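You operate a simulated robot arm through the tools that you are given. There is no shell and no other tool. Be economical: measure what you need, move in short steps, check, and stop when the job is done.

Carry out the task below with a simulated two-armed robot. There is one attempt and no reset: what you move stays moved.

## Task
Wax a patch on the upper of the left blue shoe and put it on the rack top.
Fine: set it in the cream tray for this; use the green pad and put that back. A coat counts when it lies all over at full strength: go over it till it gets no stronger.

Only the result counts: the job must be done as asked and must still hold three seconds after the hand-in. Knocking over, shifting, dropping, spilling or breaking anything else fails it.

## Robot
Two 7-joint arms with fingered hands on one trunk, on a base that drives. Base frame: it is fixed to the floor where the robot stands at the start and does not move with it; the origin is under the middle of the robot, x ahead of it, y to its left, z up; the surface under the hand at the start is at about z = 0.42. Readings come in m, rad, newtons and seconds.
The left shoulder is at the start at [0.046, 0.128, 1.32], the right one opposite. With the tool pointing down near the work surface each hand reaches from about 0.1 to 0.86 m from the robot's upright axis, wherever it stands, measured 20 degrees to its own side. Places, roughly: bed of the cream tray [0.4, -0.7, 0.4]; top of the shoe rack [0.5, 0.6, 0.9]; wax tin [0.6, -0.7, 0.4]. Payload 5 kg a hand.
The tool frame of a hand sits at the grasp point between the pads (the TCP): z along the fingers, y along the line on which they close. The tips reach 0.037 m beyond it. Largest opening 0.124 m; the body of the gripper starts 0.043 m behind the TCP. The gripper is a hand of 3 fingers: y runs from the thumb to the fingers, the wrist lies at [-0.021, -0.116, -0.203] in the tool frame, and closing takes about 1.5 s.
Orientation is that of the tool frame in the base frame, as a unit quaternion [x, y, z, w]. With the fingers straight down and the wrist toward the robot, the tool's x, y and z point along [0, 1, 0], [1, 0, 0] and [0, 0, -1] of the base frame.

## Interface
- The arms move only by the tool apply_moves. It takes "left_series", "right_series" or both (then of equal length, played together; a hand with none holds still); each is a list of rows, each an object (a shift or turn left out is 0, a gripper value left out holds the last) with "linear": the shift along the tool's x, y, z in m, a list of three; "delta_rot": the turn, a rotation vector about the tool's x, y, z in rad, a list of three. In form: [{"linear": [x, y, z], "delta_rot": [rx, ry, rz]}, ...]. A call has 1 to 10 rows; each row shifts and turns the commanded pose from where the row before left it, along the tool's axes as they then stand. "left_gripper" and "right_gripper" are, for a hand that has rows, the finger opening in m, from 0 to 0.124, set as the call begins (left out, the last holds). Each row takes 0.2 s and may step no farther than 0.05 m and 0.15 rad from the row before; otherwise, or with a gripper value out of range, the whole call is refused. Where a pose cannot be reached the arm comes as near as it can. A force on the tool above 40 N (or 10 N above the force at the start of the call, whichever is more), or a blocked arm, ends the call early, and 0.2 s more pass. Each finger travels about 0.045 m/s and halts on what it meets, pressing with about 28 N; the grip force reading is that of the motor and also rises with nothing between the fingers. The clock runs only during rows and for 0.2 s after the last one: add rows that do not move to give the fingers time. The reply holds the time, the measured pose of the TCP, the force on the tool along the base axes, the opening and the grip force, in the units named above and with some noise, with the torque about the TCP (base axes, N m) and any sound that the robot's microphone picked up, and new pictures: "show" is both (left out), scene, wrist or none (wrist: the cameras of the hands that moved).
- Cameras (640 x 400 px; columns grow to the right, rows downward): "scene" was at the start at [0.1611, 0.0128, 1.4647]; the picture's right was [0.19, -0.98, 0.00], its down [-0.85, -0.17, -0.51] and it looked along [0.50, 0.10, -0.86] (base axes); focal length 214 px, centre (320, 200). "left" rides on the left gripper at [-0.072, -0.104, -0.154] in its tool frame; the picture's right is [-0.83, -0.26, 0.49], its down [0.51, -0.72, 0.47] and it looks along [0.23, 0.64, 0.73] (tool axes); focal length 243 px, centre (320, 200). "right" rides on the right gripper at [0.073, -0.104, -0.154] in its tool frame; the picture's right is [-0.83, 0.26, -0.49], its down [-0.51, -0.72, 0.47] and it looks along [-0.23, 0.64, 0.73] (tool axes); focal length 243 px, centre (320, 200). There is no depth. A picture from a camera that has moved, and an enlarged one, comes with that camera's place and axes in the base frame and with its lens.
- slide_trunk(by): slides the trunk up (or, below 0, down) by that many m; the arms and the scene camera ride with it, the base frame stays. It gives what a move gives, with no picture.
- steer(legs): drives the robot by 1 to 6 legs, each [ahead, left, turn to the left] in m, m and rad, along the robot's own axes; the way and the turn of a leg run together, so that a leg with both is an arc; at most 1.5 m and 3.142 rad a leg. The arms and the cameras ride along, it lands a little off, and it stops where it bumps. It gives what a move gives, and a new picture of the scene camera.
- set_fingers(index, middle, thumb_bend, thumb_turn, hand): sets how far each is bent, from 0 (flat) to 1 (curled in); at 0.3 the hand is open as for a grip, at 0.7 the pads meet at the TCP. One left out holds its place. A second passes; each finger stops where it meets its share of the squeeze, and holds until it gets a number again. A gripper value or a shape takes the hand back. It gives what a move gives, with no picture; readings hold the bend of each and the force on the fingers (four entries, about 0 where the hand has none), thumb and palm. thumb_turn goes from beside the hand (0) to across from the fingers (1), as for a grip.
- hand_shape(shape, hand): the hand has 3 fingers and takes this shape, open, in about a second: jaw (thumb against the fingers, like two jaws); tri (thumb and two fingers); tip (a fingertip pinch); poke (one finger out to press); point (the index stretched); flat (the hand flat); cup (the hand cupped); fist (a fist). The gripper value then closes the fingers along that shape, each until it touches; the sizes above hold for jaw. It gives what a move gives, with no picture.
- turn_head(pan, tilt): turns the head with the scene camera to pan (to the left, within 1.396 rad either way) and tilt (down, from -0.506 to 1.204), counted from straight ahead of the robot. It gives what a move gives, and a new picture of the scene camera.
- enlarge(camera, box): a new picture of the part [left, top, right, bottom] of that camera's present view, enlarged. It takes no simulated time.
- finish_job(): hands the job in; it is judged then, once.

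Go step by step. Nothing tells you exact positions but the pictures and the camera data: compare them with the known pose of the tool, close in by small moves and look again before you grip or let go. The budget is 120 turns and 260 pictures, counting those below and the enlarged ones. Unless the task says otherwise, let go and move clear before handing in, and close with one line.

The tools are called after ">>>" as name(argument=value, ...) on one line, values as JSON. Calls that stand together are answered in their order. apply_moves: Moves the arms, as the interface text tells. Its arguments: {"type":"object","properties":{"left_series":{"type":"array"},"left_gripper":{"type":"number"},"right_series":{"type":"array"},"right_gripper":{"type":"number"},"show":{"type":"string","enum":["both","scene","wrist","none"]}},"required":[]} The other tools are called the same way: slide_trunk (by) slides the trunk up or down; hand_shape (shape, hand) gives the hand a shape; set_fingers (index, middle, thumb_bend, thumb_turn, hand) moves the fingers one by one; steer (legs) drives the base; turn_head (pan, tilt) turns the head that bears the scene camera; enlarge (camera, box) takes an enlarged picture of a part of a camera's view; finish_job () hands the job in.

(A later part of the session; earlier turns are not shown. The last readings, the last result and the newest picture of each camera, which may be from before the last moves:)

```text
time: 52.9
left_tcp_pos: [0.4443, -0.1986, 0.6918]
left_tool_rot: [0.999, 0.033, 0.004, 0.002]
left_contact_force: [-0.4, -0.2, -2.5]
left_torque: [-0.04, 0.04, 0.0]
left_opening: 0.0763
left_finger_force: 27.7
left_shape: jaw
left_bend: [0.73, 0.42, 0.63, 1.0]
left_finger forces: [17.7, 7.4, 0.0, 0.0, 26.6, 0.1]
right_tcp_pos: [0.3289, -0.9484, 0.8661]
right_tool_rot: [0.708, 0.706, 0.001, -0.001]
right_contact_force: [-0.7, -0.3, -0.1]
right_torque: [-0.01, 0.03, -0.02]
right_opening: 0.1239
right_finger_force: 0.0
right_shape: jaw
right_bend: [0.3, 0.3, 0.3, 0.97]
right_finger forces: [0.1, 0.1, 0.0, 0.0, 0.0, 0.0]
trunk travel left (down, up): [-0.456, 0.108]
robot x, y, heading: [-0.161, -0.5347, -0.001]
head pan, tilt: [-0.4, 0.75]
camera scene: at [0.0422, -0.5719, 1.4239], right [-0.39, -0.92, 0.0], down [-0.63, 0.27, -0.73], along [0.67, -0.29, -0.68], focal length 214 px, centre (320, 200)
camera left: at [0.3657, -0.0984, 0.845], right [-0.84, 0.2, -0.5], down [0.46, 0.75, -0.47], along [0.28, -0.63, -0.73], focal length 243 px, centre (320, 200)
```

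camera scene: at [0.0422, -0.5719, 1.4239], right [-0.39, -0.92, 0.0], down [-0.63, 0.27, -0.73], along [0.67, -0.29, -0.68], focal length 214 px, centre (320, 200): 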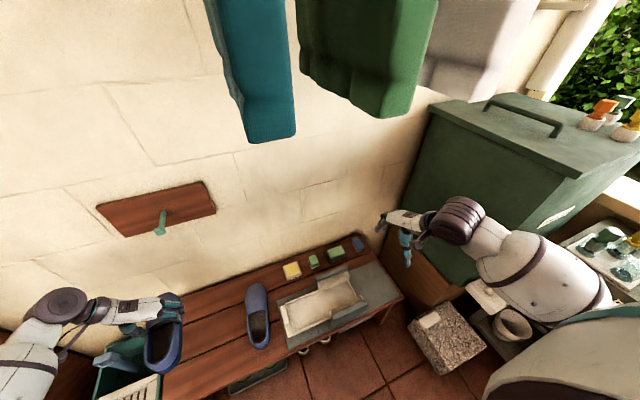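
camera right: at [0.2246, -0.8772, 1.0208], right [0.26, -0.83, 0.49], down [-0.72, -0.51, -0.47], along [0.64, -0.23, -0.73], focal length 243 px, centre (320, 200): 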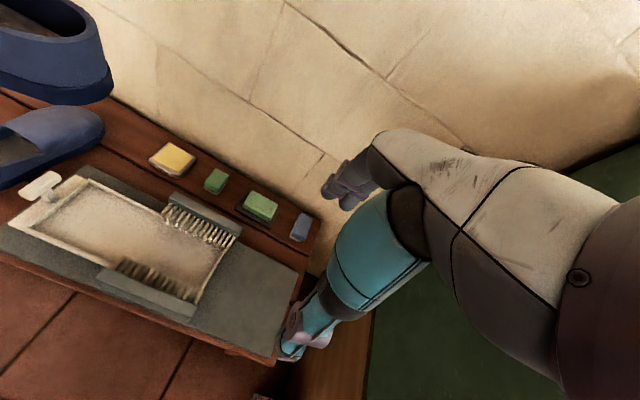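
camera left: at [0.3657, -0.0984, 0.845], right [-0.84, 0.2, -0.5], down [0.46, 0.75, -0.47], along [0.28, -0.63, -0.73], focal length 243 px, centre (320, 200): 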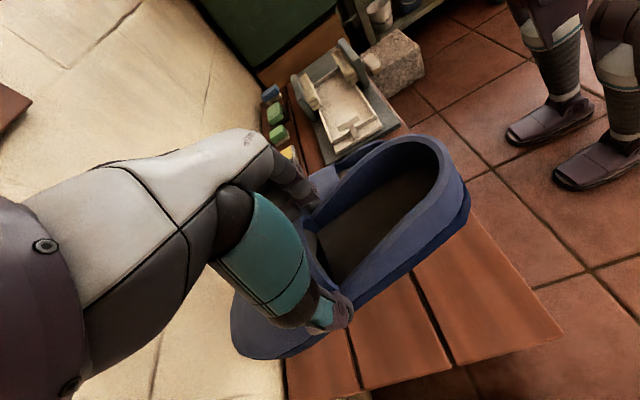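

Lowering the shoe to the bench at its old spot.

>>> apply_moves(left_series=[{"linear": [0, 0, 0.05]}, {"linear": [0, 0, 0.05]}, {"linear": [0, 0, 0.05]}, {"linear": [0, 0, 0.03]}, {"linear": [0, 0, 0.012]}, {"linear": [0, 0, 0.008]}, {}])

```text
time: 54.5
left_tcp_pos: [0.4472, -0.1994, 0.4933]
left_tool_rot: [0.999, 0.034, 0.003, 0.001]
left_contact_force: [-2.2, -0.7, -1.2]
left_torque: [0.01, -0.13, -0.02]
left_opening: 0.0765
left_finger_force: 28.0
left_shape: jaw
left_bend: [0.73, 0.41, 0.63, 1.0]
left_finger forces: [17.4, 9.0, 0.0, 0.1, 27.1, 0.1]
right_tcp_pos: [0.3275, -0.9484, 0.8664]
right_tool_rot: [0.708, 0.707, 0.001, 0.0]
right_contact_force: [-0.2, -0.2, -1.0]
right_torque: [-0.04, -0.03, 0.0]
right_opening: 0.1239
right_finger_force: 0.0
right_shape: jaw
right_bend: [0.3, 0.3, 0.3, 0.97]
right_finger forces: [0.0, 0.0, 0.0, 0.1, 0.1, 0.1]
trunk travel left (down, up): [-0.456, 0.108]
robot x, y, heading: [-0.1642, -0.5405, 0.0]
head pan, tilt: [-0.4, 0.75]
camera scene: at [0.0423, -0.5721, 1.4239], right [-0.39, -0.92, 0.0], down [-0.63, 0.27, -0.73], along [0.67, -0.29, -0.68], focal length 214 px, centre (320, 200)
camera left: at [0.3672, -0.0997, 0.645], right [-0.84, 0.2, -0.5], down [0.46, 0.75, -0.47], along [0.28, -0.63, -0.73], focal length 243 px, centre (320, 200)
```

scene: 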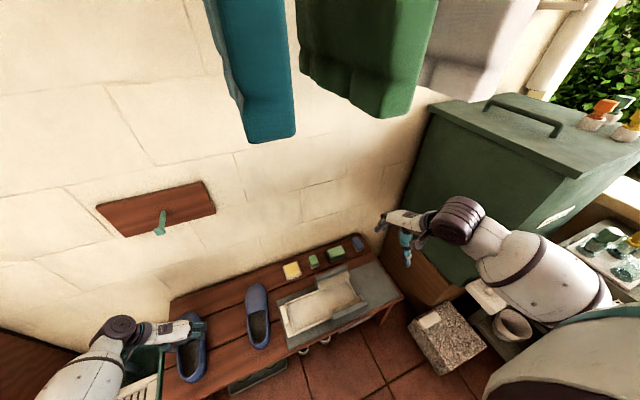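
left: 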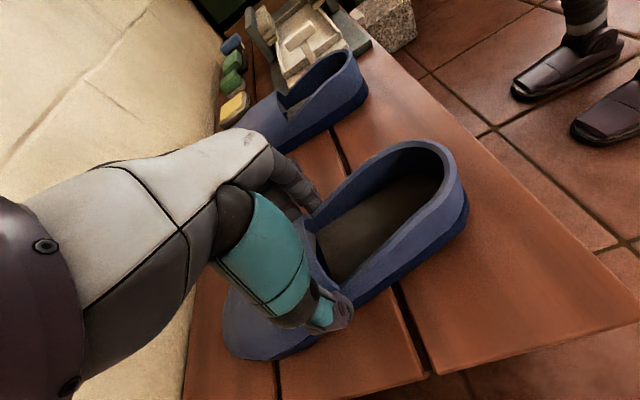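

Near contact; easing down slightly more.

>>> apply_moves(left_series=[{"linear": [0, 0, 0.004]}, {"linear": [0, 0, 0.003]}, {}], show="none")

```text
time: 55.3
left_tcp_pos: [0.4463, -0.1994, 0.4862]
left_tool_rot: [0.999, 0.034, 0.004, 0.003]
left_contact_force: [-2.7, 0.0, 0.7]
left_torque: [0.03, -0.17, 0.02]
left_opening: 0.0764
left_finger_force: 27.9
left_shape: jaw
left_bend: [0.73, 0.41, 0.63, 1.0]
left_finger forces: [16.9, 9.9, 0.0, 0.1, 27.3, 0.0]
right_tcp_pos: [0.3281, -0.9496, 0.8678]
right_tool_rot: [0.708, 0.706, 0.001, -0.001]
right_contact_force: [-0.2, 0.0, 0.0]
right_torque: [0.0, 0.0, 0.0]
right_opening: 0.1239
right_finger_force: 0.1
right_shape: jaw
right_bend: [0.3, 0.3, 0.3, 0.97]
right_finger forces: [0.1, 0.0, 0.1, 0.1, 0.0, 0.1]
trunk travel left (down, up): [-0.456, 0.108]
robot x, y, heading: [-0.1625, -0.5364, 0.005]
head pan, tilt: [-0.4, 0.75]
```

Bench carries it. Opening.

>>> apply_moves(left_series=[{}, {}, {}, {}, {}, {}, {}], left_gripper=0.124, show="wrist")

>>> enlarge(camera="scene", box=[110, 270, 290, 390])

```text
time: 56.9
left_tcp_pos: [0.4458, -0.1997, 0.4858]
left_tool_rot: [0.999, 0.034, 0.004, 0.002]
left_contact_force: [-0.4, 0.3, 0.4]
left_torque: [-0.01, 0.01, 0.02]
left_opening: 0.1238
left_finger_force: 0.1
left_shape: jaw
left_bend: [0.3, 0.3, 0.3, 0.98]
left_finger forces: [0.0, 0.0, 0.0, 0.1, 0.0, 0.0]
right_tcp_pos: [0.3279, -0.9488, 0.8668]
right_tool_rot: [0.708, 0.707, 0.001, -0.001]
right_contact_force: [0.2, 0.2, -0.1]
right_torque: [-0.04, 0.01, 0.02]
right_opening: 0.1238
right_finger_force: 0.0
right_shape: jaw
right_bend: [0.3, 0.3, 0.3, 0.97]
right_finger forces: [0.1, 0.0, 0.1, 0.0, 0.1, 0.0]
trunk travel left (down, up): [-0.456, 0.108]
robot x, y, heading: [-0.1634, -0.5389, -0.001]
head pan, tilt: [-0.4, 0.75]
camera left: at [0.3672, -0.0995, 0.6378], right [-0.84, 0.2, -0.5], down [0.46, 0.75, -0.47], along [0.28, -0.63, -0.73], focal length 243 px, centre (320, 200)
```

left: 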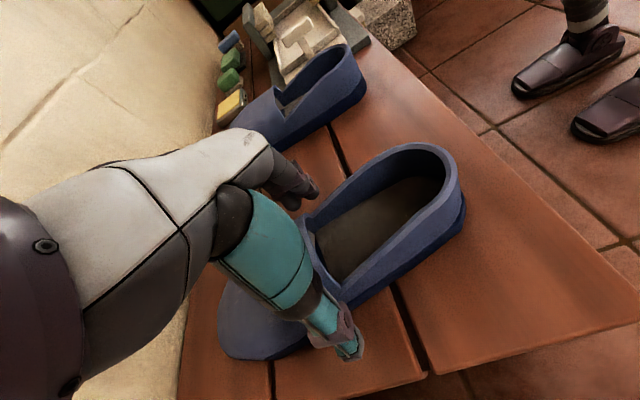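

```text
3.33 times, centred on (200, 330) of scene
camera zoom: at [0.0424, -0.5722, 1.4238], right [-0.39, -0.92, 0.0], down [-0.63, 0.27, -0.73], along [0.67, -0.29, -0.68], focal length 715 px, centre (720, -233)
```

zoom: 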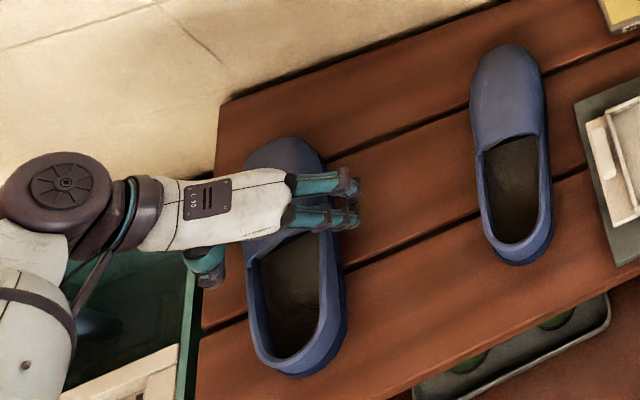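

Moving forward 4.5 cm (up-over-down) for the new grip.

>>> apply_moves(left_series=[{"linear": [0, 0, -0.05]}, {"linear": [0.045, 0, 0]}, {"linear": [0, 0, 0.025]}, {"linear": [0, 0, 0.02]}, {"linear": [0, 0, 0.005]}, {}], show="wrist")

>>> enlarge(camera="scene", box=[110, 270, 290, 390])

```text
time: 58.3
left_tcp_pos: [0.4926, -0.1958, 0.4848]
left_tool_rot: [0.999, 0.034, 0.004, 0.002]
left_contact_force: [1.3, 0.5, 1.1]
left_torque: [-0.01, -0.01, 0.01]
left_opening: 0.1236
left_finger_force: 0.1
left_shape: jaw
left_bend: [0.3, 0.3, 0.3, 0.98]
left_finger forces: [0.0, 0.1, 0.1, 0.1, 0.0, 0.0]
right_tcp_pos: [0.3273, -0.9489, 0.8673]
right_tool_rot: [0.708, 0.706, 0.001, -0.001]
right_contact_force: [0.1, 0.6, 0.0]
right_torque: [0.01, 0.01, 0.01]
right_opening: 0.1237
right_finger_force: 0.0
right_shape: jaw
right_bend: [0.3, 0.3, 0.3, 0.97]
right_finger forces: [0.0, 0.0, 0.0, 0.1, 0.0, 0.0]
trunk travel left (down, up): [-0.456, 0.108]
robot x, y, heading: [-0.1616, -0.5365, -0.001]
head pan, tilt: [-0.4, 0.75]
camera left: at [0.4122, -0.0958, 0.6382], right [-0.84, 0.2, -0.5], down [0.46, 0.75, -0.47], along [0.28, -0.63, -0.73], focal length 243 px, centre (320, 200)
```

left: 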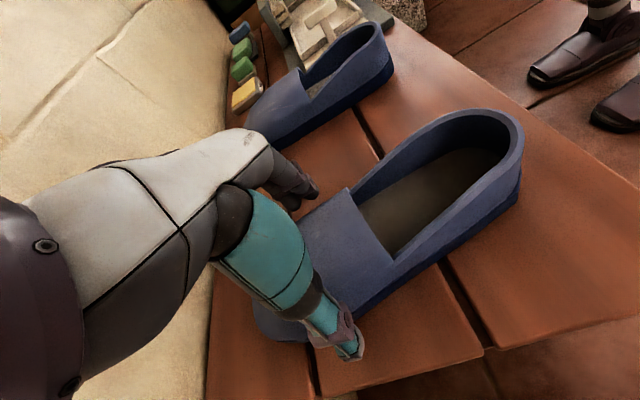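

```text
3.33 times, centred on (200, 330) of scene
camera zoom: at [0.0419, -0.572, 1.4239], right [-0.39, -0.92, 0.0], down [-0.63, 0.27, -0.73], along [0.67, -0.29, -0.68], focal length 715 px, centre (720, -233)
```

zoom: 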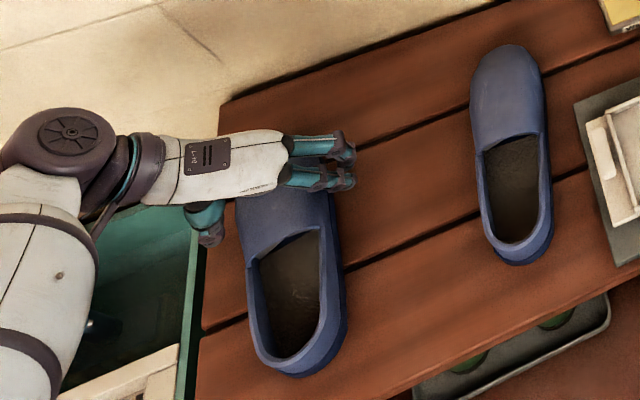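

Closing on the vamp.

>>> apply_moves(left_series=[{"linear": [0, 0, 0.005]}, {}, {}, {}, {}, {}, {}], left_gripper=0.04, show="none")

>>> enlarge(camera="scene", box=[110, 270, 290, 390])

```text
time: 59.9
left_tcp_pos: [0.4907, -0.1957, 0.4815]
left_tool_rot: [0.999, 0.033, 0.003, 0.002]
left_contact_force: [0.1, 1.3, 2.3]
left_torque: [0.19, -0.03, 0.03]
left_opening: 0.0822
left_finger_force: 27.6
left_shape: jaw
left_bend: [0.28, 0.4, 0.59, 0.99]
left_finger forces: [15.4, 8.2, 0.1, 0.1, 24.1, 0.1]
right_tcp_pos: [0.3282, -0.9492, 0.866]
right_tool_rot: [0.708, 0.706, 0.002, -0.001]
right_contact_force: [0.9, 0.0, -1.2]
right_torque: [-0.01, -0.01, -0.02]
right_opening: 0.1238
right_finger_force: 0.2
right_shape: jaw
right_bend: [0.3, 0.3, 0.3, 0.97]
right_finger forces: [0.0, 0.0, 0.0, 0.0, 0.0, 0.0]
trunk travel left (down, up): [-0.456, 0.108]
robot x, y, heading: [-0.1618, -0.539, -0.001]
head pan, tilt: [-0.4, 0.75]
```

```text
3.33 times, centred on (200, 330) of scene
camera zoom: at [0.0423, -0.5722, 1.4239], right [-0.39, -0.92, 0.0], down [-0.63, 0.27, -0.73], along [0.67, -0.29, -0.68], focal length 715 px, centre (720, -233)
```

zoom: 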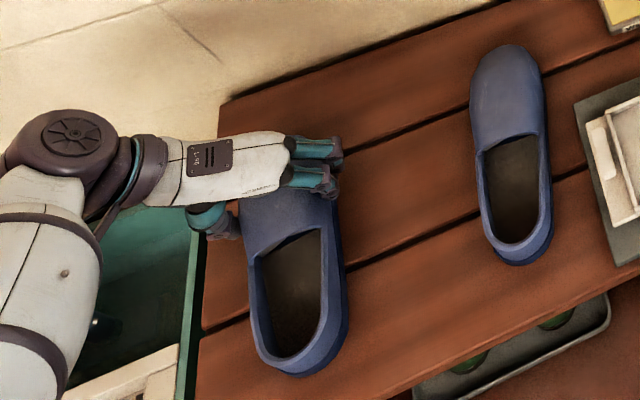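

Firm grip. Lifting and rotating again toward the tray orientation.

>>> apply_moves(left_series=[{"linear": [0, 0, -0.03]}, {"linear": [0, 0, -0.05]}, {"linear": [-0.02, 0, -0.045]}, {"linear": [-0.02, 0, -0.045]}, {"linear": [0, 0, -0.03]}, {"delta_rot": [0, 0, -0.15]}, {"delta_rot": [0, 0, -0.15]}, {"delta_rot": [0, 0, -0.15]}, {"delta_rot": [0, 0, -0.15]}, {"delta_rot": [0, 0, -0.15]}], show="none")

>>> apply_moves(left_series=[{"delta_rot": [0, 0, -0.15]}, {"delta_rot": [0, 0, -0.15]}, {"delta_rot": [0, 0, -0.15]}, {"delta_rot": [0, 0, -0.15]}, {"delta_rot": [0, 0, -0.15]}, {"linear": [-0.048, -0.01, 0]}, {"linear": [-0.048, -0.01, 0]}, {"linear": [-0.048, -0.01, 0]}, {"linear": [-0.048, -0.01, 0]}, {"linear": [-0.048, -0.01, 0]}])

```text
time: 62.1
left_tcp_pos: [0.4498, -0.1975, 0.6814]
left_tool_rot: [0.917, 0.399, 0.003, 0.003]
left_contact_force: [0.3, -0.6, -2.3]
left_torque: [0.04, 0.01, 0.0]
left_opening: 0.0821
left_finger_force: 28.4
left_shape: jaw
left_bend: [0.28, 0.4, 0.59, 1.0]
left_finger forces: [15.1, 9.2, 0.1, 0.0, 22.9, 0.0]
right_tcp_pos: [0.3281, -0.9492, 0.8672]
right_tool_rot: [0.708, 0.706, 0.0, -0.001]
right_contact_force: [-0.4, 0.4, 0.3]
right_torque: [0.0, -0.01, 0.02]
right_opening: 0.1241
right_finger_force: 0.0
right_shape: jaw
right_bend: [0.3, 0.3, 0.3, 0.97]
right_finger forces: [0.0, 0.1, 0.0, 0.1, 0.0, 0.0]
trunk travel left (down, up): [-0.456, 0.108]
robot x, y, heading: [-0.1577, -0.5382, -0.0]
head pan, tilt: [-0.4, 0.75]
```

```text
time: 64.3
left_tcp_pos: [0.3986, -0.4387, 0.6809]
left_tool_rot: [0.708, 0.707, 0.003, 0.003]
left_contact_force: [0.2, -0.7, -2.7]
left_torque: [0.04, 0.0, 0.01]
left_opening: 0.0819
left_finger_force: 28.3
left_shape: jaw
left_bend: [0.28, 0.4, 0.59, 1.0]
left_finger forces: [14.9, 9.2, 0.0, 0.0, 22.7, 0.0]
right_tcp_pos: [0.3293, -0.9505, 0.8654]
right_tool_rot: [0.708, 0.707, 0.001, -0.001]
right_contact_force: [-0.6, -0.3, 0.6]
right_torque: [0.03, -0.03, -0.01]
right_opening: 0.1239
right_finger_force: 0.0
right_shape: jaw
right_bend: [0.3, 0.3, 0.3, 0.97]
right_finger forces: [0.0, 0.0, 0.0, 0.0, 0.0, 0.1]
trunk travel left (down, up): [-0.456, 0.108]
robot x, y, heading: [-0.1642, -0.5393, 0.002]
head pan, tilt: [-0.4, 0.75]
camera scene: at [0.0423, -0.5742, 1.4238], right [-0.39, -0.92, 0.0], down [-0.63, 0.27, -0.73], along [0.67, -0.29, -0.68], focal length 214 px, centre (320, 200)
camera left: at [0.2943, -0.511, 0.8336], right [-0.26, -0.83, -0.49], down [-0.72, 0.51, -0.48], along [0.65, 0.23, -0.73], focal length 243 px, centre (320, 200)
```

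scene: 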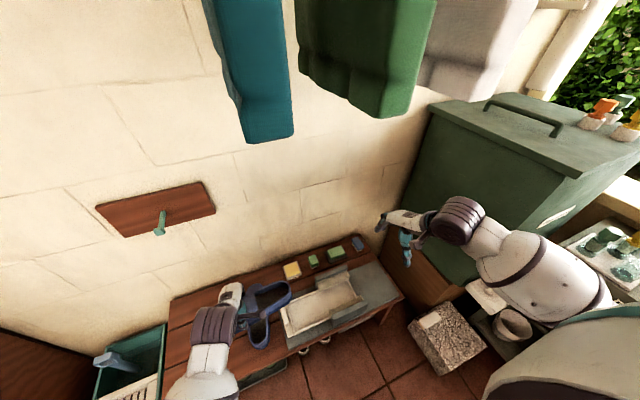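
left: 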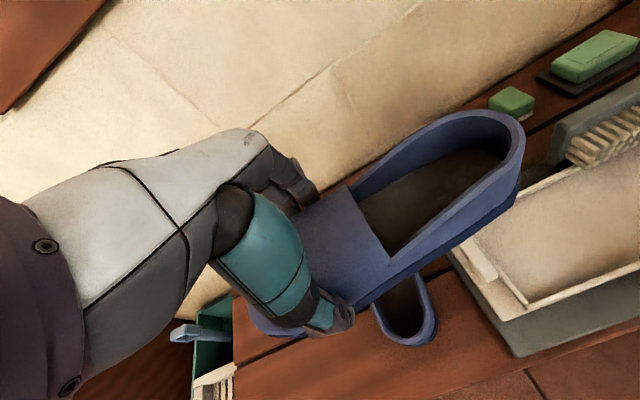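

Moving over the tray.

>>> apply_moves(left_series=[{"linear": [-0.048, 0, 0]}, {"linear": [-0.049, 0, 0]}, {"linear": [-0.049, -0.002, 0]}, {"linear": [-0.049, -0.002, 0]}, {"linear": [-0.049, -0.002, 0]}, {"linear": [0, 0, 0.04]}, {"linear": [0, 0, 0.04]}, {"linear": [0, 0, 0.03]}, {}], show="wrist")

>>> enlarge(camera="right", box=[0, 130, 320, 330])

>>> enlarge(camera="scene", box=[240, 240, 400, 340])

```text
time: 66.3
left_tcp_pos: [0.3924, -0.6838, 0.5717]
left_tool_rot: [0.708, 0.706, 0.001, 0.004]
left_contact_force: [0.6, 0.8, -1.9]
left_torque: [0.03, 0.0, 0.0]
left_opening: 0.082
left_finger_force: 28.0
left_shape: jaw
left_bend: [0.73, 0.4, 0.6, 1.0]
left_finger forces: [15.0, 9.3, 0.0, 0.0, 22.7, 0.0]
right_tcp_pos: [0.3281, -0.9488, 0.868]
right_tool_rot: [0.709, 0.706, 0.001, -0.001]
right_contact_force: [-0.9, 0.2, 0.9]
right_torque: [-0.02, 0.01, -0.01]
right_opening: 0.1238
right_finger_force: 0.0
right_shape: jaw
right_bend: [0.3, 0.3, 0.3, 0.97]
right_finger forces: [0.1, 0.0, 0.0, 0.0, 0.0, 0.0]
trunk travel left (down, up): [-0.456, 0.108]
robot x, y, heading: [-0.1603, -0.5408, -0.001]
head pan, tilt: [-0.4, 0.75]
camera left: at [0.2885, -0.7544, 0.7242], right [-0.26, -0.83, -0.49], down [-0.72, 0.51, -0.48], along [0.65, 0.23, -0.73], focal length 243 px, centre (320, 200)
```

left: 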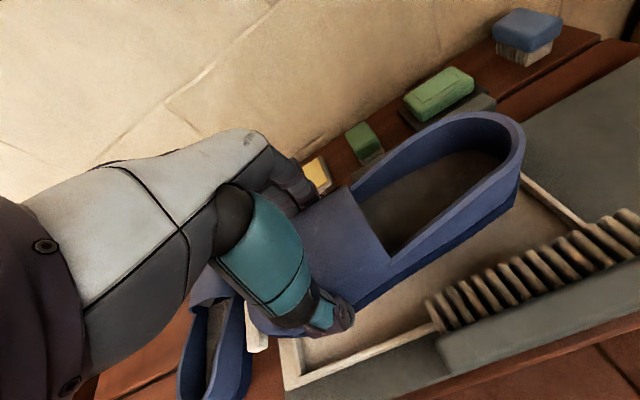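

```text
2.00 times, centred on (160, 230) of right
camera zoom: at [0.2239, -0.8776, 1.0207], right [0.26, -0.83, 0.49], down [-0.72, -0.51, -0.47], along [0.64, -0.23, -0.73], focal length 485 px, centre (640, 140)
```

zoom: 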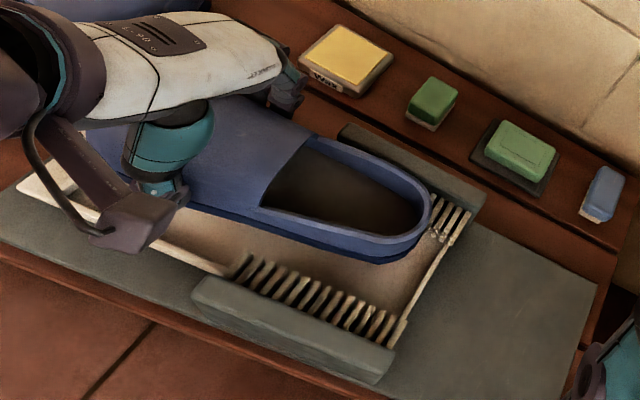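

```text
4.00 times, centred on (320, 290) of scene
camera zoom: at [0.0425, -0.5719, 1.4239], right [-0.39, -0.92, 0.0], down [-0.63, 0.27, -0.73], along [0.67, -0.29, -0.68], focal length 858 px, centre (320, -160)
```

zoom: 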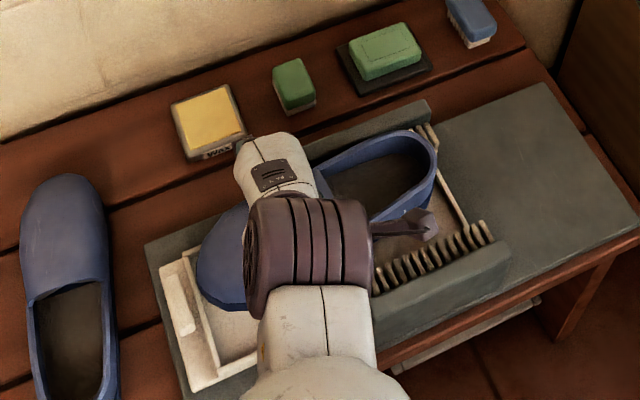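

Alignment good (heel centre x≈.384 between bristles, toe y≈-.592). Lowering.

>>> apply_moves(left_series=[{"linear": [-0.003, 0, 0.02]}, {"linear": [0, 0, 0.02]}, {"linear": [0, 0, 0.02]}, {"linear": [0, 0, 0.01]}, {}], show="wrist")

>>> enlarge(camera="right", box=[0, 130, 320, 330])

>>> enlarge(camera="scene", box=[240, 240, 400, 340])

```text
time: 67.5
left_tcp_pos: [0.3959, -0.6851, 0.5069]
left_tool_rot: [0.708, 0.706, 0.004, 0.008]
left_contact_force: [-4.5, 3.2, 35.9]
left_torque: [0.11, 1.13, 0.22]
left_opening: 0.0799
left_finger_force: 28.1
left_shape: jaw
left_bend: [0.73, 0.41, 0.59, 1.0]
left_finger forces: [16.7, 9.1, 0.0, 0.1, 37.1, 0.0]
right_tcp_pos: [0.3276, -0.948, 0.8691]
right_tool_rot: [0.708, 0.706, 0.002, 0.0]
right_contact_force: [-0.4, -0.3, -0.6]
right_torque: [-0.02, 0.0, -0.02]
right_opening: 0.1242
right_finger_force: 0.0
right_shape: jaw
right_bend: [0.3, 0.3, 0.3, 0.97]
right_finger forces: [0.0, 0.0, 0.0, 0.0, 0.0, 0.1]
trunk travel left (down, up): [-0.456, 0.108]
robot x, y, heading: [-0.1622, -0.54, -0.0]
head pan, tilt: [-0.4, 0.75]
camera left: at [0.2895, -0.7573, 0.6584], right [-0.26, -0.83, -0.49], down [-0.71, 0.51, -0.49], along [0.65, 0.23, -0.72], focal length 243 px, centre (320, 200)
```

left: 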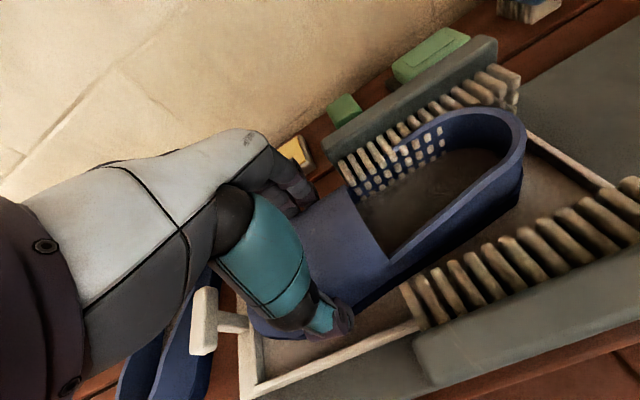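

```text
2.00 times, centred on (160, 230) of right
camera zoom: at [0.222, -0.8771, 1.0223], right [0.26, -0.83, 0.49], down [-0.72, -0.51, -0.47], along [0.64, -0.23, -0.73], focal length 485 px, centre (640, 140)
```

zoom: 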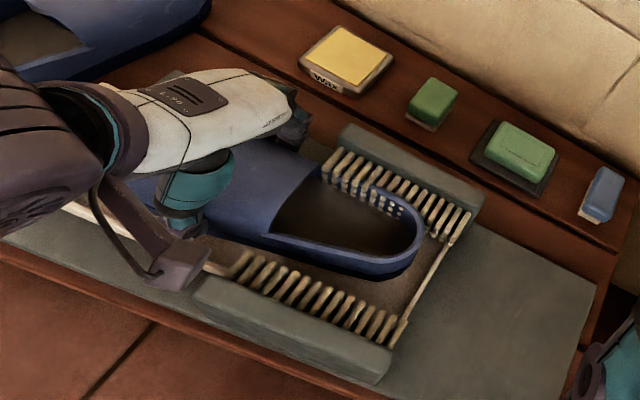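

```text
4.00 times, centred on (320, 290) of scene
camera zoom: at [0.0395, -0.5713, 1.4247], right [-0.39, -0.92, 0.0], down [-0.63, 0.27, -0.73], along [0.67, -0.29, -0.68], focal length 858 px, centre (320, -160)
```

zoom: 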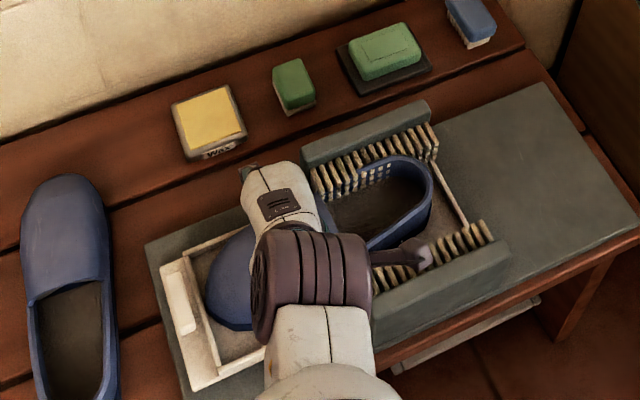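

Contact at TCP z .507: the rim top is about z .45, so the sole is nearly on the bed, but the shoe sits ~1 cm too far back. Lift slightly, shift 1 cm toward me, lower gently.

>>> apply_moves(left_series=[{"linear": [0, 0, -0.015]}, {"linear": [0, -0.011, 0]}, {"linear": [0, 0, 0.006]}, {"linear": [0, 0, 0.004]}, {}], show="wrist")

>>> enlarge(camera="right", box=[0, 150, 240, 300])

```text
time: 68.7
left_tcp_pos: [0.3835, -0.6867, 0.5079]
left_tool_rot: [0.709, 0.705, 0.001, 0.004]
left_contact_force: [-5.3, 2.1, 14.1]
left_torque: [0.03, 0.62, 0.07]
left_opening: 0.0811
left_finger_force: 27.7
left_shape: jaw
left_bend: [0.73, 0.4, 0.6, 1.0]
left_finger forces: [15.9, 8.6, 0.0, 0.0, 31.1, 0.0]
right_tcp_pos: [0.3271, -0.9491, 0.8673]
right_tool_rot: [0.708, 0.706, 0.002, -0.001]
right_contact_force: [-0.3, -0.2, 0.2]
right_torque: [-0.03, 0.01, -0.01]
right_opening: 0.1237
right_finger_force: 0.0
right_shape: jaw
right_bend: [0.3, 0.3, 0.3, 0.97]
right_finger forces: [0.0, 0.0, 0.0, 0.0, 0.1, 0.0]
trunk travel left (down, up): [-0.456, 0.108]
robot x, y, heading: [-0.1596, -0.5376, 0.0]
head pan, tilt: [-0.4, 0.75]
camera left: at [0.2783, -0.757, 0.66], right [-0.26, -0.83, -0.49], down [-0.72, 0.51, -0.48], along [0.65, 0.23, -0.73], focal length 243 px, centre (320, 200)
```

left: 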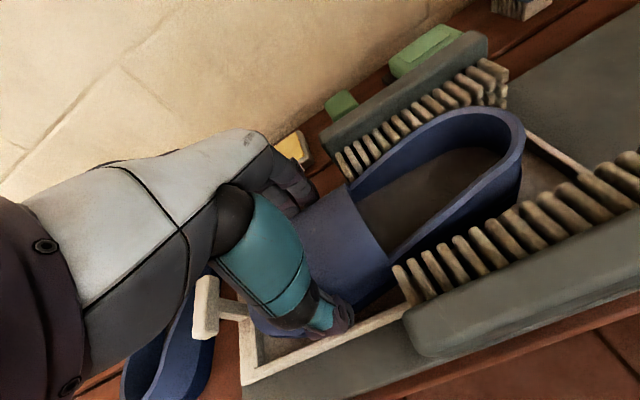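

```text
2.67 times, centred on (120, 225) of right
camera zoom: at [0.2232, -0.8775, 1.0212], right [0.26, -0.83, 0.49], down [-0.72, -0.51, -0.47], along [0.64, -0.23, -0.73], focal length 647 px, centre (853, 133)
```

zoom: 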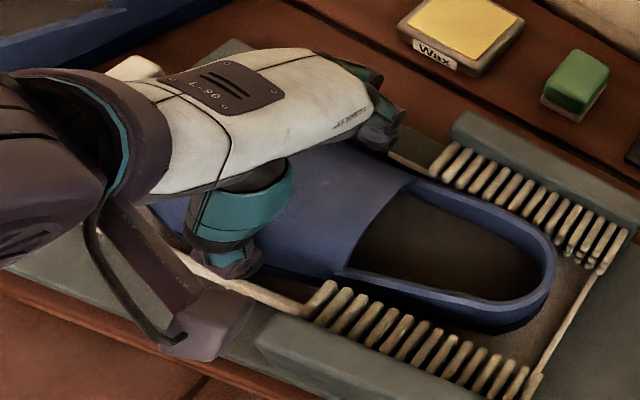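

The thumb rests on the front rim, sole roughly 1 cm above the bed; I'll ease up 3 mm, and release.

>>> apply_moves(left_series=[{"linear": [0, 0.003, -0.003]}, {}], show="none")

>>> apply_moves(left_series=[{}, {}, {}, {}, {}, {}], left_gripper=0.124, show="wrist")

>>> enlarge(camera="right", box=[0, 150, 240, 300])

```text
time: 69.3
left_tcp_pos: [0.3875, -0.6854, 0.5084]
left_tool_rot: [0.709, 0.706, 0.001, 0.003]
left_contact_force: [0.0, 0.0, -2.2]
left_torque: [-0.04, 0.02, 0.01]
left_opening: 0.081
left_finger_force: 28.2
left_shape: jaw
left_bend: [0.73, 0.4, 0.6, 1.0]
left_finger forces: [16.2, 9.2, 0.1, 0.0, 24.3, 0.0]
right_tcp_pos: [0.3285, -0.949, 0.8664]
right_tool_rot: [0.708, 0.707, 0.001, -0.001]
right_contact_force: [-0.1, -0.1, 0.4]
right_torque: [0.0, -0.03, 0.0]
right_opening: 0.1238
right_finger_force: 0.1
right_shape: jaw
right_bend: [0.3, 0.3, 0.3, 0.97]
right_finger forces: [0.0, 0.0, 0.0, 0.1, 0.0, 0.0]
trunk travel left (down, up): [-0.456, 0.108]
robot x, y, heading: [-0.161, -0.5407, -0.003]
head pan, tilt: [-0.4, 0.75]
```

```text
time: 70.7
left_tcp_pos: [0.3876, -0.6846, 0.5073]
left_tool_rot: [0.709, 0.706, 0.001, 0.004]
left_contact_force: [0.2, 0.7, 0.1]
left_torque: [0.01, -0.03, 0.0]
left_opening: 0.1236
left_finger_force: 0.2
left_shape: jaw
left_bend: [0.3, 0.3, 0.3, 0.98]
left_finger forces: [0.0, 0.0, 0.0, 0.0, 0.0, 0.1]
right_tcp_pos: [0.3285, -0.9489, 0.8677]
right_tool_rot: [0.708, 0.707, 0.0, -0.001]
right_contact_force: [0.4, 0.0, 0.2]
right_torque: [0.01, 0.03, 0.02]
right_opening: 0.124
right_finger_force: 0.0
right_shape: jaw
right_bend: [0.3, 0.3, 0.3, 0.97]
right_finger forces: [0.0, 0.0, 0.1, 0.1, 0.0, 0.1]
trunk travel left (down, up): [-0.456, 0.108]
robot x, y, heading: [-0.1614, -0.5394, -0.001]
head pan, tilt: [-0.4, 0.75]
camera left: at [0.2814, -0.7569, 0.6618], right [-0.26, -0.83, -0.49], down [-0.72, 0.51, -0.48], along [0.65, 0.23, -0.73], focal length 243 px, centre (320, 200)
```

left: 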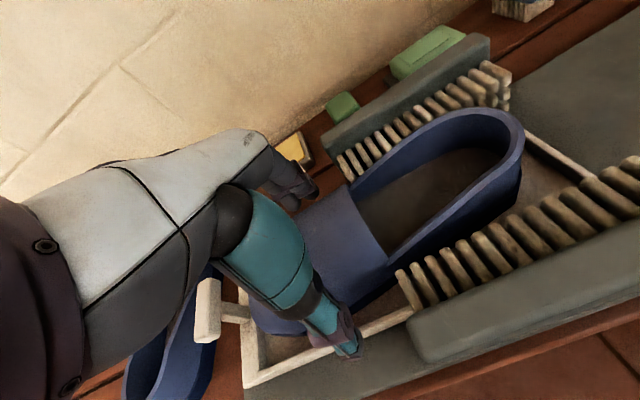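

```text
2.67 times, centred on (120, 225) of right
camera zoom: at [0.2238, -0.8777, 1.0207], right [0.26, -0.83, 0.49], down [-0.72, -0.51, -0.47], along [0.64, -0.23, -0.73], focal length 647 px, centre (853, 133)
```

zoom: 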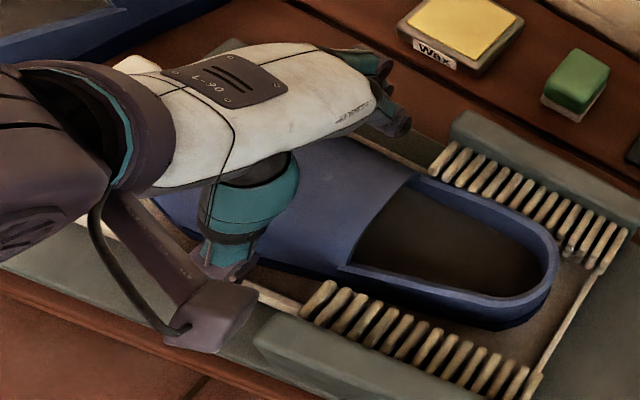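

The shoe sits in the tray. Withdrawing the left hand up and left.

>>> apply_moves(left_series=[{"linear": [0, 0, -0.03]}, {"linear": [0, 0, -0.05]}, {"linear": [0, 0, -0.05]}, {"linear": [0, 0, -0.05]}, {"linear": [0.05, 0, 0]}, {"linear": [0.05, 0, 0]}, {"linear": [0.05, 0, 0]}, {"linear": [0.05, 0, 0]}, {"linear": [0.05, 0, 0]}, {"linear": [0.05, 0, 0]}], show="scene")

>>> enlarge(camera="right", box=[0, 100, 320, 300])

>>> enlarge(camera="scene", box=[240, 220, 400, 340])

```text
time: 72.9
left_tcp_pos: [0.3875, -0.3825, 0.6901]
left_tool_rot: [0.709, 0.706, 0.004, 0.006]
left_contact_force: [-0.2, 0.2, -0.2]
left_torque: [-0.02, -0.02, 0.0]
left_opening: 0.1241
left_finger_force: 0.1
left_shape: jaw
left_bend: [0.3, 0.3, 0.3, 0.98]
left_finger forces: [0.0, 0.1, 0.0, 0.0, 0.1, 0.1]
right_tcp_pos: [0.3281, -0.9475, 0.8642]
right_tool_rot: [0.707, 0.707, -0.002, -0.002]
right_contact_force: [0.1, 0.0, 0.1]
right_torque: [-0.06, -0.04, -0.01]
right_opening: 0.1239
right_finger_force: 0.0
right_shape: jaw
right_bend: [0.3, 0.3, 0.3, 0.97]
right_finger forces: [0.0, 0.1, 0.1, 0.0, 0.1, 0.1]
trunk travel left (down, up): [-0.456, 0.108]
robot x, y, heading: [-0.1594, -0.5404, -0.007]
head pan, tilt: [-0.4, 0.75]
camera scene: at [0.0432, -0.5695, 1.4218], right [-0.39, -0.92, 0.0], down [-0.63, 0.27, -0.73], along [0.67, -0.29, -0.68], focal length 214 px, centre (320, 200)
```

scene: 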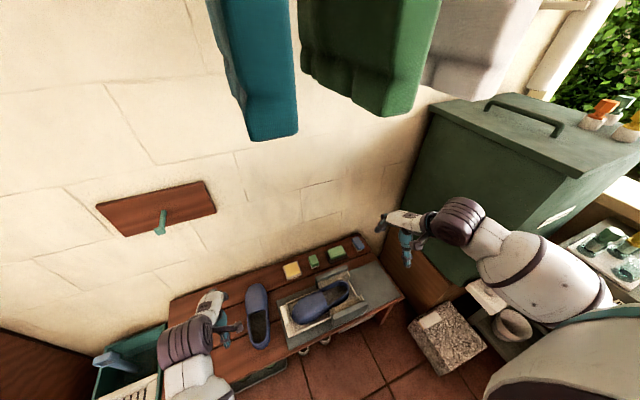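

```text
2.00 times, centred on (160, 200) of right
camera zoom: at [0.2236, -0.8757, 1.0184], right [0.26, -0.83, 0.49], down [-0.72, -0.51, -0.47], along [0.64, -0.23, -0.73], focal length 485 px, centre (640, 200)
```

zoom: 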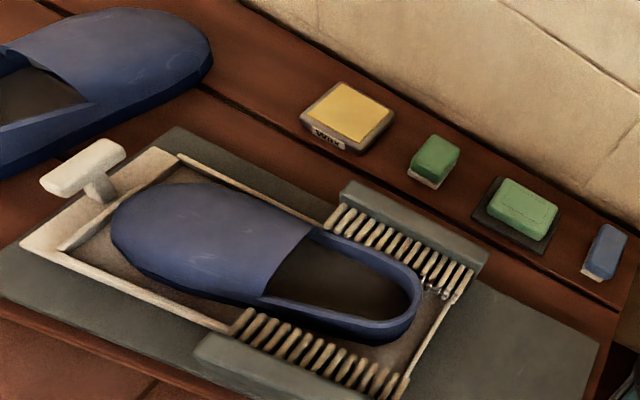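

```text
3.33 times, centred on (320, 280) of scene
camera zoom: at [0.0432, -0.5695, 1.4218], right [-0.39, -0.92, 0.0], down [-0.63, 0.27, -0.73], along [0.67, -0.29, -0.68], focal length 715 px, centre (320, -67)
```

zoom: 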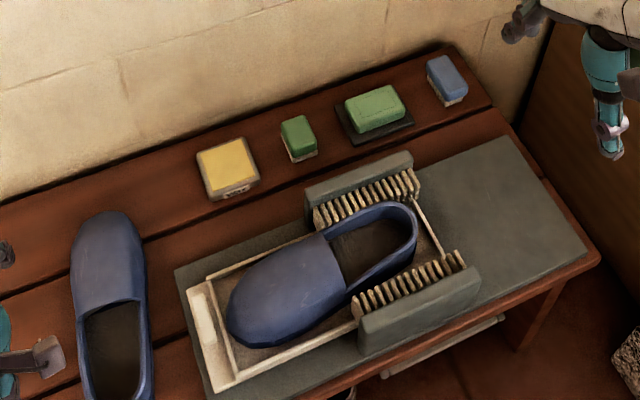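

Shoe lies flat in the tray; triangulated: pad top centre [0.600,-0.771,0.457], wax tin [0.593,-0.657], vamp top ≈[0.381,-0.676,0.50]. Moving the right hand above the pad with moderate opening.

>>> apply_moves(right_series=[{"linear": [0.03, 0.035, 0.01]}, {"linear": [0.03, 0.035, 0.01]}, {"linear": [0.03, 0.035, 0.01]}, {"linear": [0.03, 0.035, 0.01]}, {"linear": [0.03, 0.035, 0.01]}, {"linear": [0.027, 0.035, 0.01]}, {"linear": [0, 0.035, 0.035]}, {"linear": [0, 0.027, 0.04]}, {"linear": [0, 0, 0.05]}, {}], right_gripper=0.1)

```text
time: 75.1
left_tcp_pos: [0.387, -0.3846, 0.6912]
left_tool_rot: [0.709, 0.705, 0.004, 0.004]
left_contact_force: [0.7, -0.9, 0.6]
left_torque: [-0.01, -0.01, -0.01]
left_opening: 0.1238
left_finger_force: 0.2
left_shape: jaw
left_bend: [0.3, 0.3, 0.3, 0.98]
left_finger forces: [0.0, 0.0, 0.1, 0.1, 0.0, 0.1]
right_tcp_pos: [0.6014, -0.7711, 0.6827]
right_tool_rot: [0.708, 0.706, 0.001, -0.001]
right_contact_force: [0.1, 0.3, -0.1]
right_torque: [-0.01, 0.0, -0.02]
right_opening: 0.1003
right_finger_force: 0.0
right_shape: jaw
right_bend: [0.26, 0.34, 0.49, 0.99]
right_finger forces: [0.1, 0.1, 0.0, 0.1, 0.0, 0.1]
trunk travel left (down, up): [-0.456, 0.108]
robot x, y, heading: [-0.1617, -0.5395, -0.002]
head pan, tilt: [-0.4, 0.75]
camera scene: at [0.0422, -0.5723, 1.424], right [-0.39, -0.92, 0.0], down [-0.63, 0.27, -0.73], along [0.67, -0.29, -0.68], focal length 214 px, centre (320, 200)
camera right: at [0.4963, -0.6995, 0.8363], right [0.26, -0.83, 0.49], down [-0.72, -0.51, -0.47], along [0.64, -0.23, -0.73], focal length 243 px, centre (320, 200)
```

scene: 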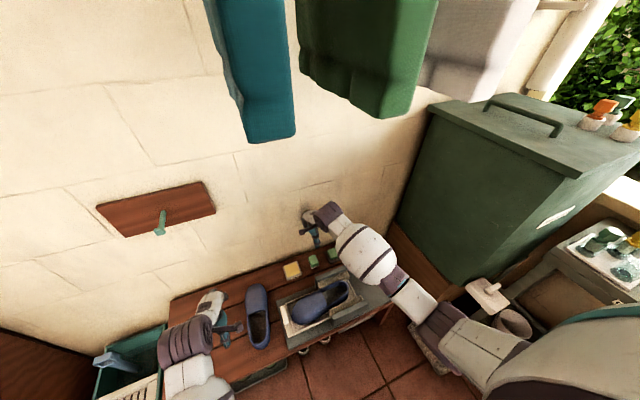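
right: 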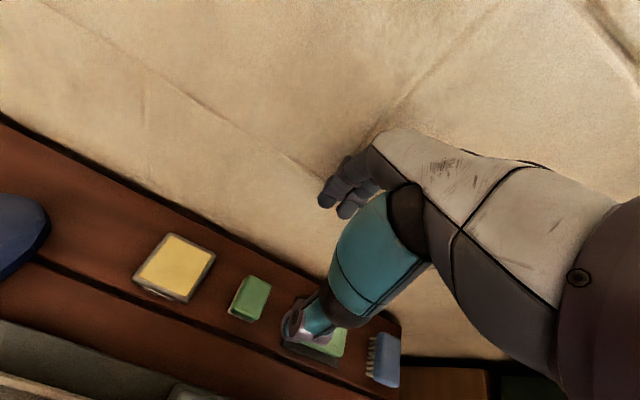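

Pad confirmed at [0.598,-0.770]. Descending above it with a slight offset toward me (the thumb travels more on closing).

>>> apply_moves(right_series=[{"linear": [0, -0.008, 0.04]}, {"linear": [0, 0, 0.05]}, {"linear": [0, 0, 0.05]}, {"linear": [0, 0, 0.025]}, {}])

>>> enlarge(camera="scene", box=[260, 200, 400, 300])

```text
time: 76.3
left_tcp_pos: [0.3865, -0.3838, 0.6919]
left_tool_rot: [0.708, 0.706, 0.004, 0.004]
left_contact_force: [-0.9, -0.4, 0.0]
left_torque: [0.0, 0.0, 0.04]
left_opening: 0.1237
left_finger_force: 0.1
left_shape: jaw
left_bend: [0.3, 0.3, 0.3, 0.98]
left_finger forces: [0.0, 0.1, 0.0, 0.0, 0.0, 0.0]
right_tcp_pos: [0.5918, -0.7707, 0.5171]
right_tool_rot: [0.707, 0.707, 0.002, -0.001]
right_contact_force: [-0.8, -0.5, -0.2]
right_torque: [0.02, 0.01, -0.02]
right_opening: 0.1002
right_finger_force: 0.1
right_shape: jaw
right_bend: [0.26, 0.34, 0.49, 0.99]
right_finger forces: [0.0, 0.0, 0.0, 0.0, 0.0, 0.0]
trunk travel left (down, up): [-0.456, 0.108]
robot x, y, heading: [-0.1611, -0.5401, 0.001]
head pan, tilt: [-0.4, 0.75]
camera scene: at [0.0422, -0.5722, 1.4239], right [-0.39, -0.92, 0.0], down [-0.63, 0.27, -0.73], along [0.67, -0.29, -0.68], focal length 214 px, centre (320, 200)
camera right: at [0.4886, -0.6993, 0.6704], right [0.26, -0.83, 0.49], down [-0.72, -0.51, -0.47], along [0.64, -0.23, -0.73], focal length 243 px, centre (320, 200)
```

scene: 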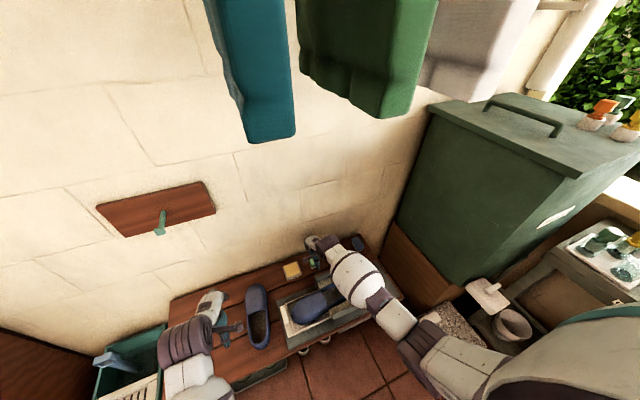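
right: 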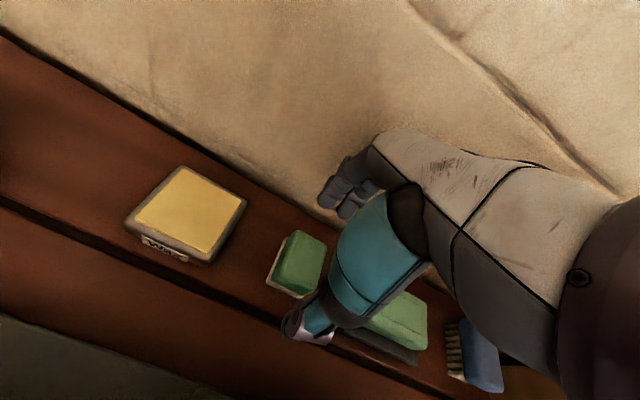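

```text
4.00 times, centred on (330, 250) of scene
camera zoom: at [0.0422, -0.5722, 1.4239], right [-0.39, -0.92, 0.0], down [-0.63, 0.27, -0.73], along [0.67, -0.29, -0.68], focal length 858 px, centre (280, 0)
```

zoom: 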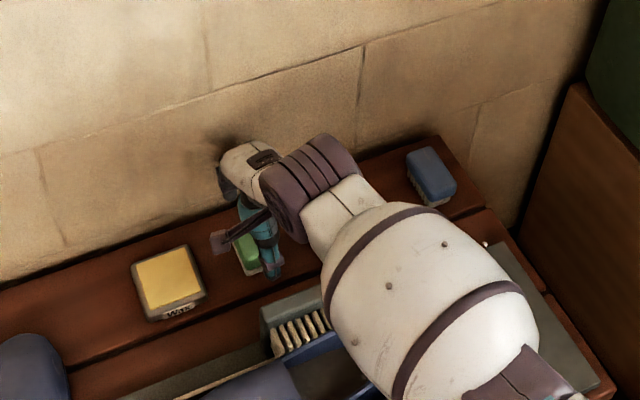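

Aligned. Descend and grip.

>>> apply_moves(right_series=[{"linear": [0, 0, 0.03]}, {"linear": [0, 0, 0.018]}, {}], show="wrist")

```text
time: 77.1
left_tcp_pos: [0.387, -0.3841, 0.692]
left_tool_rot: [0.708, 0.706, 0.004, 0.004]
left_contact_force: [0.3, -1.4, 0.3]
left_torque: [0.0, 0.01, 0.01]
left_opening: 0.1237
left_finger_force: 0.1
left_shape: jaw
left_bend: [0.3, 0.3, 0.3, 0.98]
left_finger forces: [0.0, 0.0, 0.0, 0.1, 0.1, 0.0]
right_tcp_pos: [0.5929, -0.7714, 0.4692]
right_tool_rot: [0.708, 0.706, 0.002, -0.001]
right_contact_force: [-0.5, 0.5, 1.1]
right_torque: [0.02, 0.02, 0.0]
right_opening: 0.1003
right_finger_force: 0.0
right_shape: jaw
right_bend: [0.26, 0.34, 0.49, 0.99]
right_finger forces: [0.0, 0.0, 0.0, 0.0, 0.1, 0.0]
trunk travel left (down, up): [-0.456, 0.108]
robot x, y, heading: [-0.1623, -0.542, -0.002]
head pan, tilt: [-0.4, 0.75]
camera right: at [0.4884, -0.6995, 0.6228], right [0.26, -0.83, 0.49], down [-0.72, -0.5, -0.47], along [0.64, -0.23, -0.73], focal length 243 px, centre (320, 200)
```

right: 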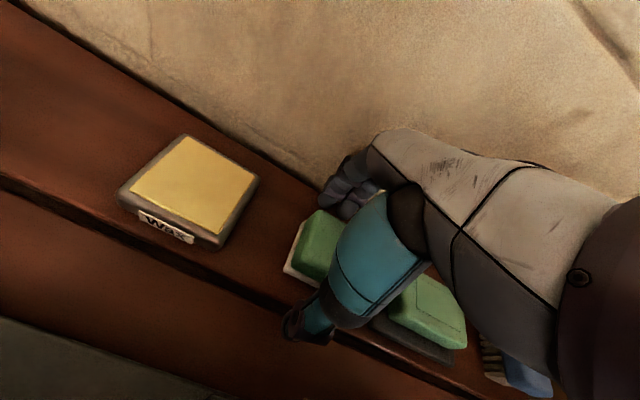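

>>> apply_moves(right_series=[{}, {}, {}, {}, {}, {}], right_gripper=0.02, show="wrist")

```text
time: 78.5
left_tcp_pos: [0.3866, -0.3839, 0.6915]
left_tool_rot: [0.709, 0.706, 0.004, 0.004]
left_contact_force: [0.5, -0.2, -0.3]
left_torque: [0.01, 0.0, 0.0]
left_opening: 0.1236
left_finger_force: 0.0
left_shape: jaw
left_bend: [0.3, 0.3, 0.3, 0.98]
left_finger forces: [0.0, 0.1, 0.1, 0.1, 0.1, 0.1]
right_tcp_pos: [0.5913, -0.7716, 0.4683]
right_tool_rot: [0.708, 0.706, 0.002, -0.001]
right_contact_force: [-0.2, -0.8, 0.1]
right_torque: [-0.02, -0.02, 0.01]
right_opening: 0.0493
right_finger_force: 28.4
right_shape: jaw
right_bend: [0.74, 0.5, 0.72, 1.0]
right_finger forces: [16.4, 8.9, 0.0, 0.0, 25.2, 0.0]
trunk travel left (down, up): [-0.456, 0.108]
robot x, y, heading: [-0.1598, -0.5372, -0.006]
head pan, tilt: [-0.4, 0.75]
camera right: at [0.4885, -0.6996, 0.6228], right [0.26, -0.83, 0.49], down [-0.72, -0.51, -0.47], along [0.64, -0.23, -0.73], focal length 243 px, centre (320, 200)
```

right: 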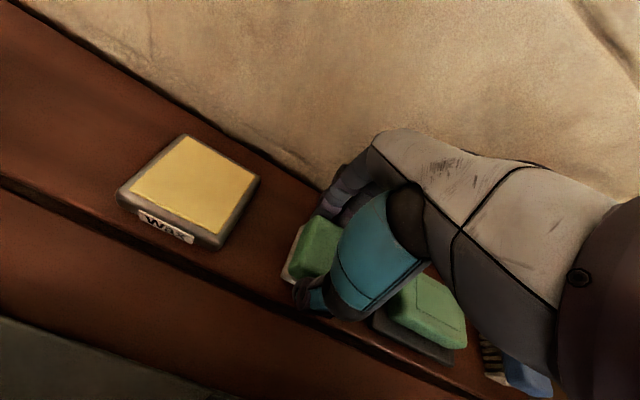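

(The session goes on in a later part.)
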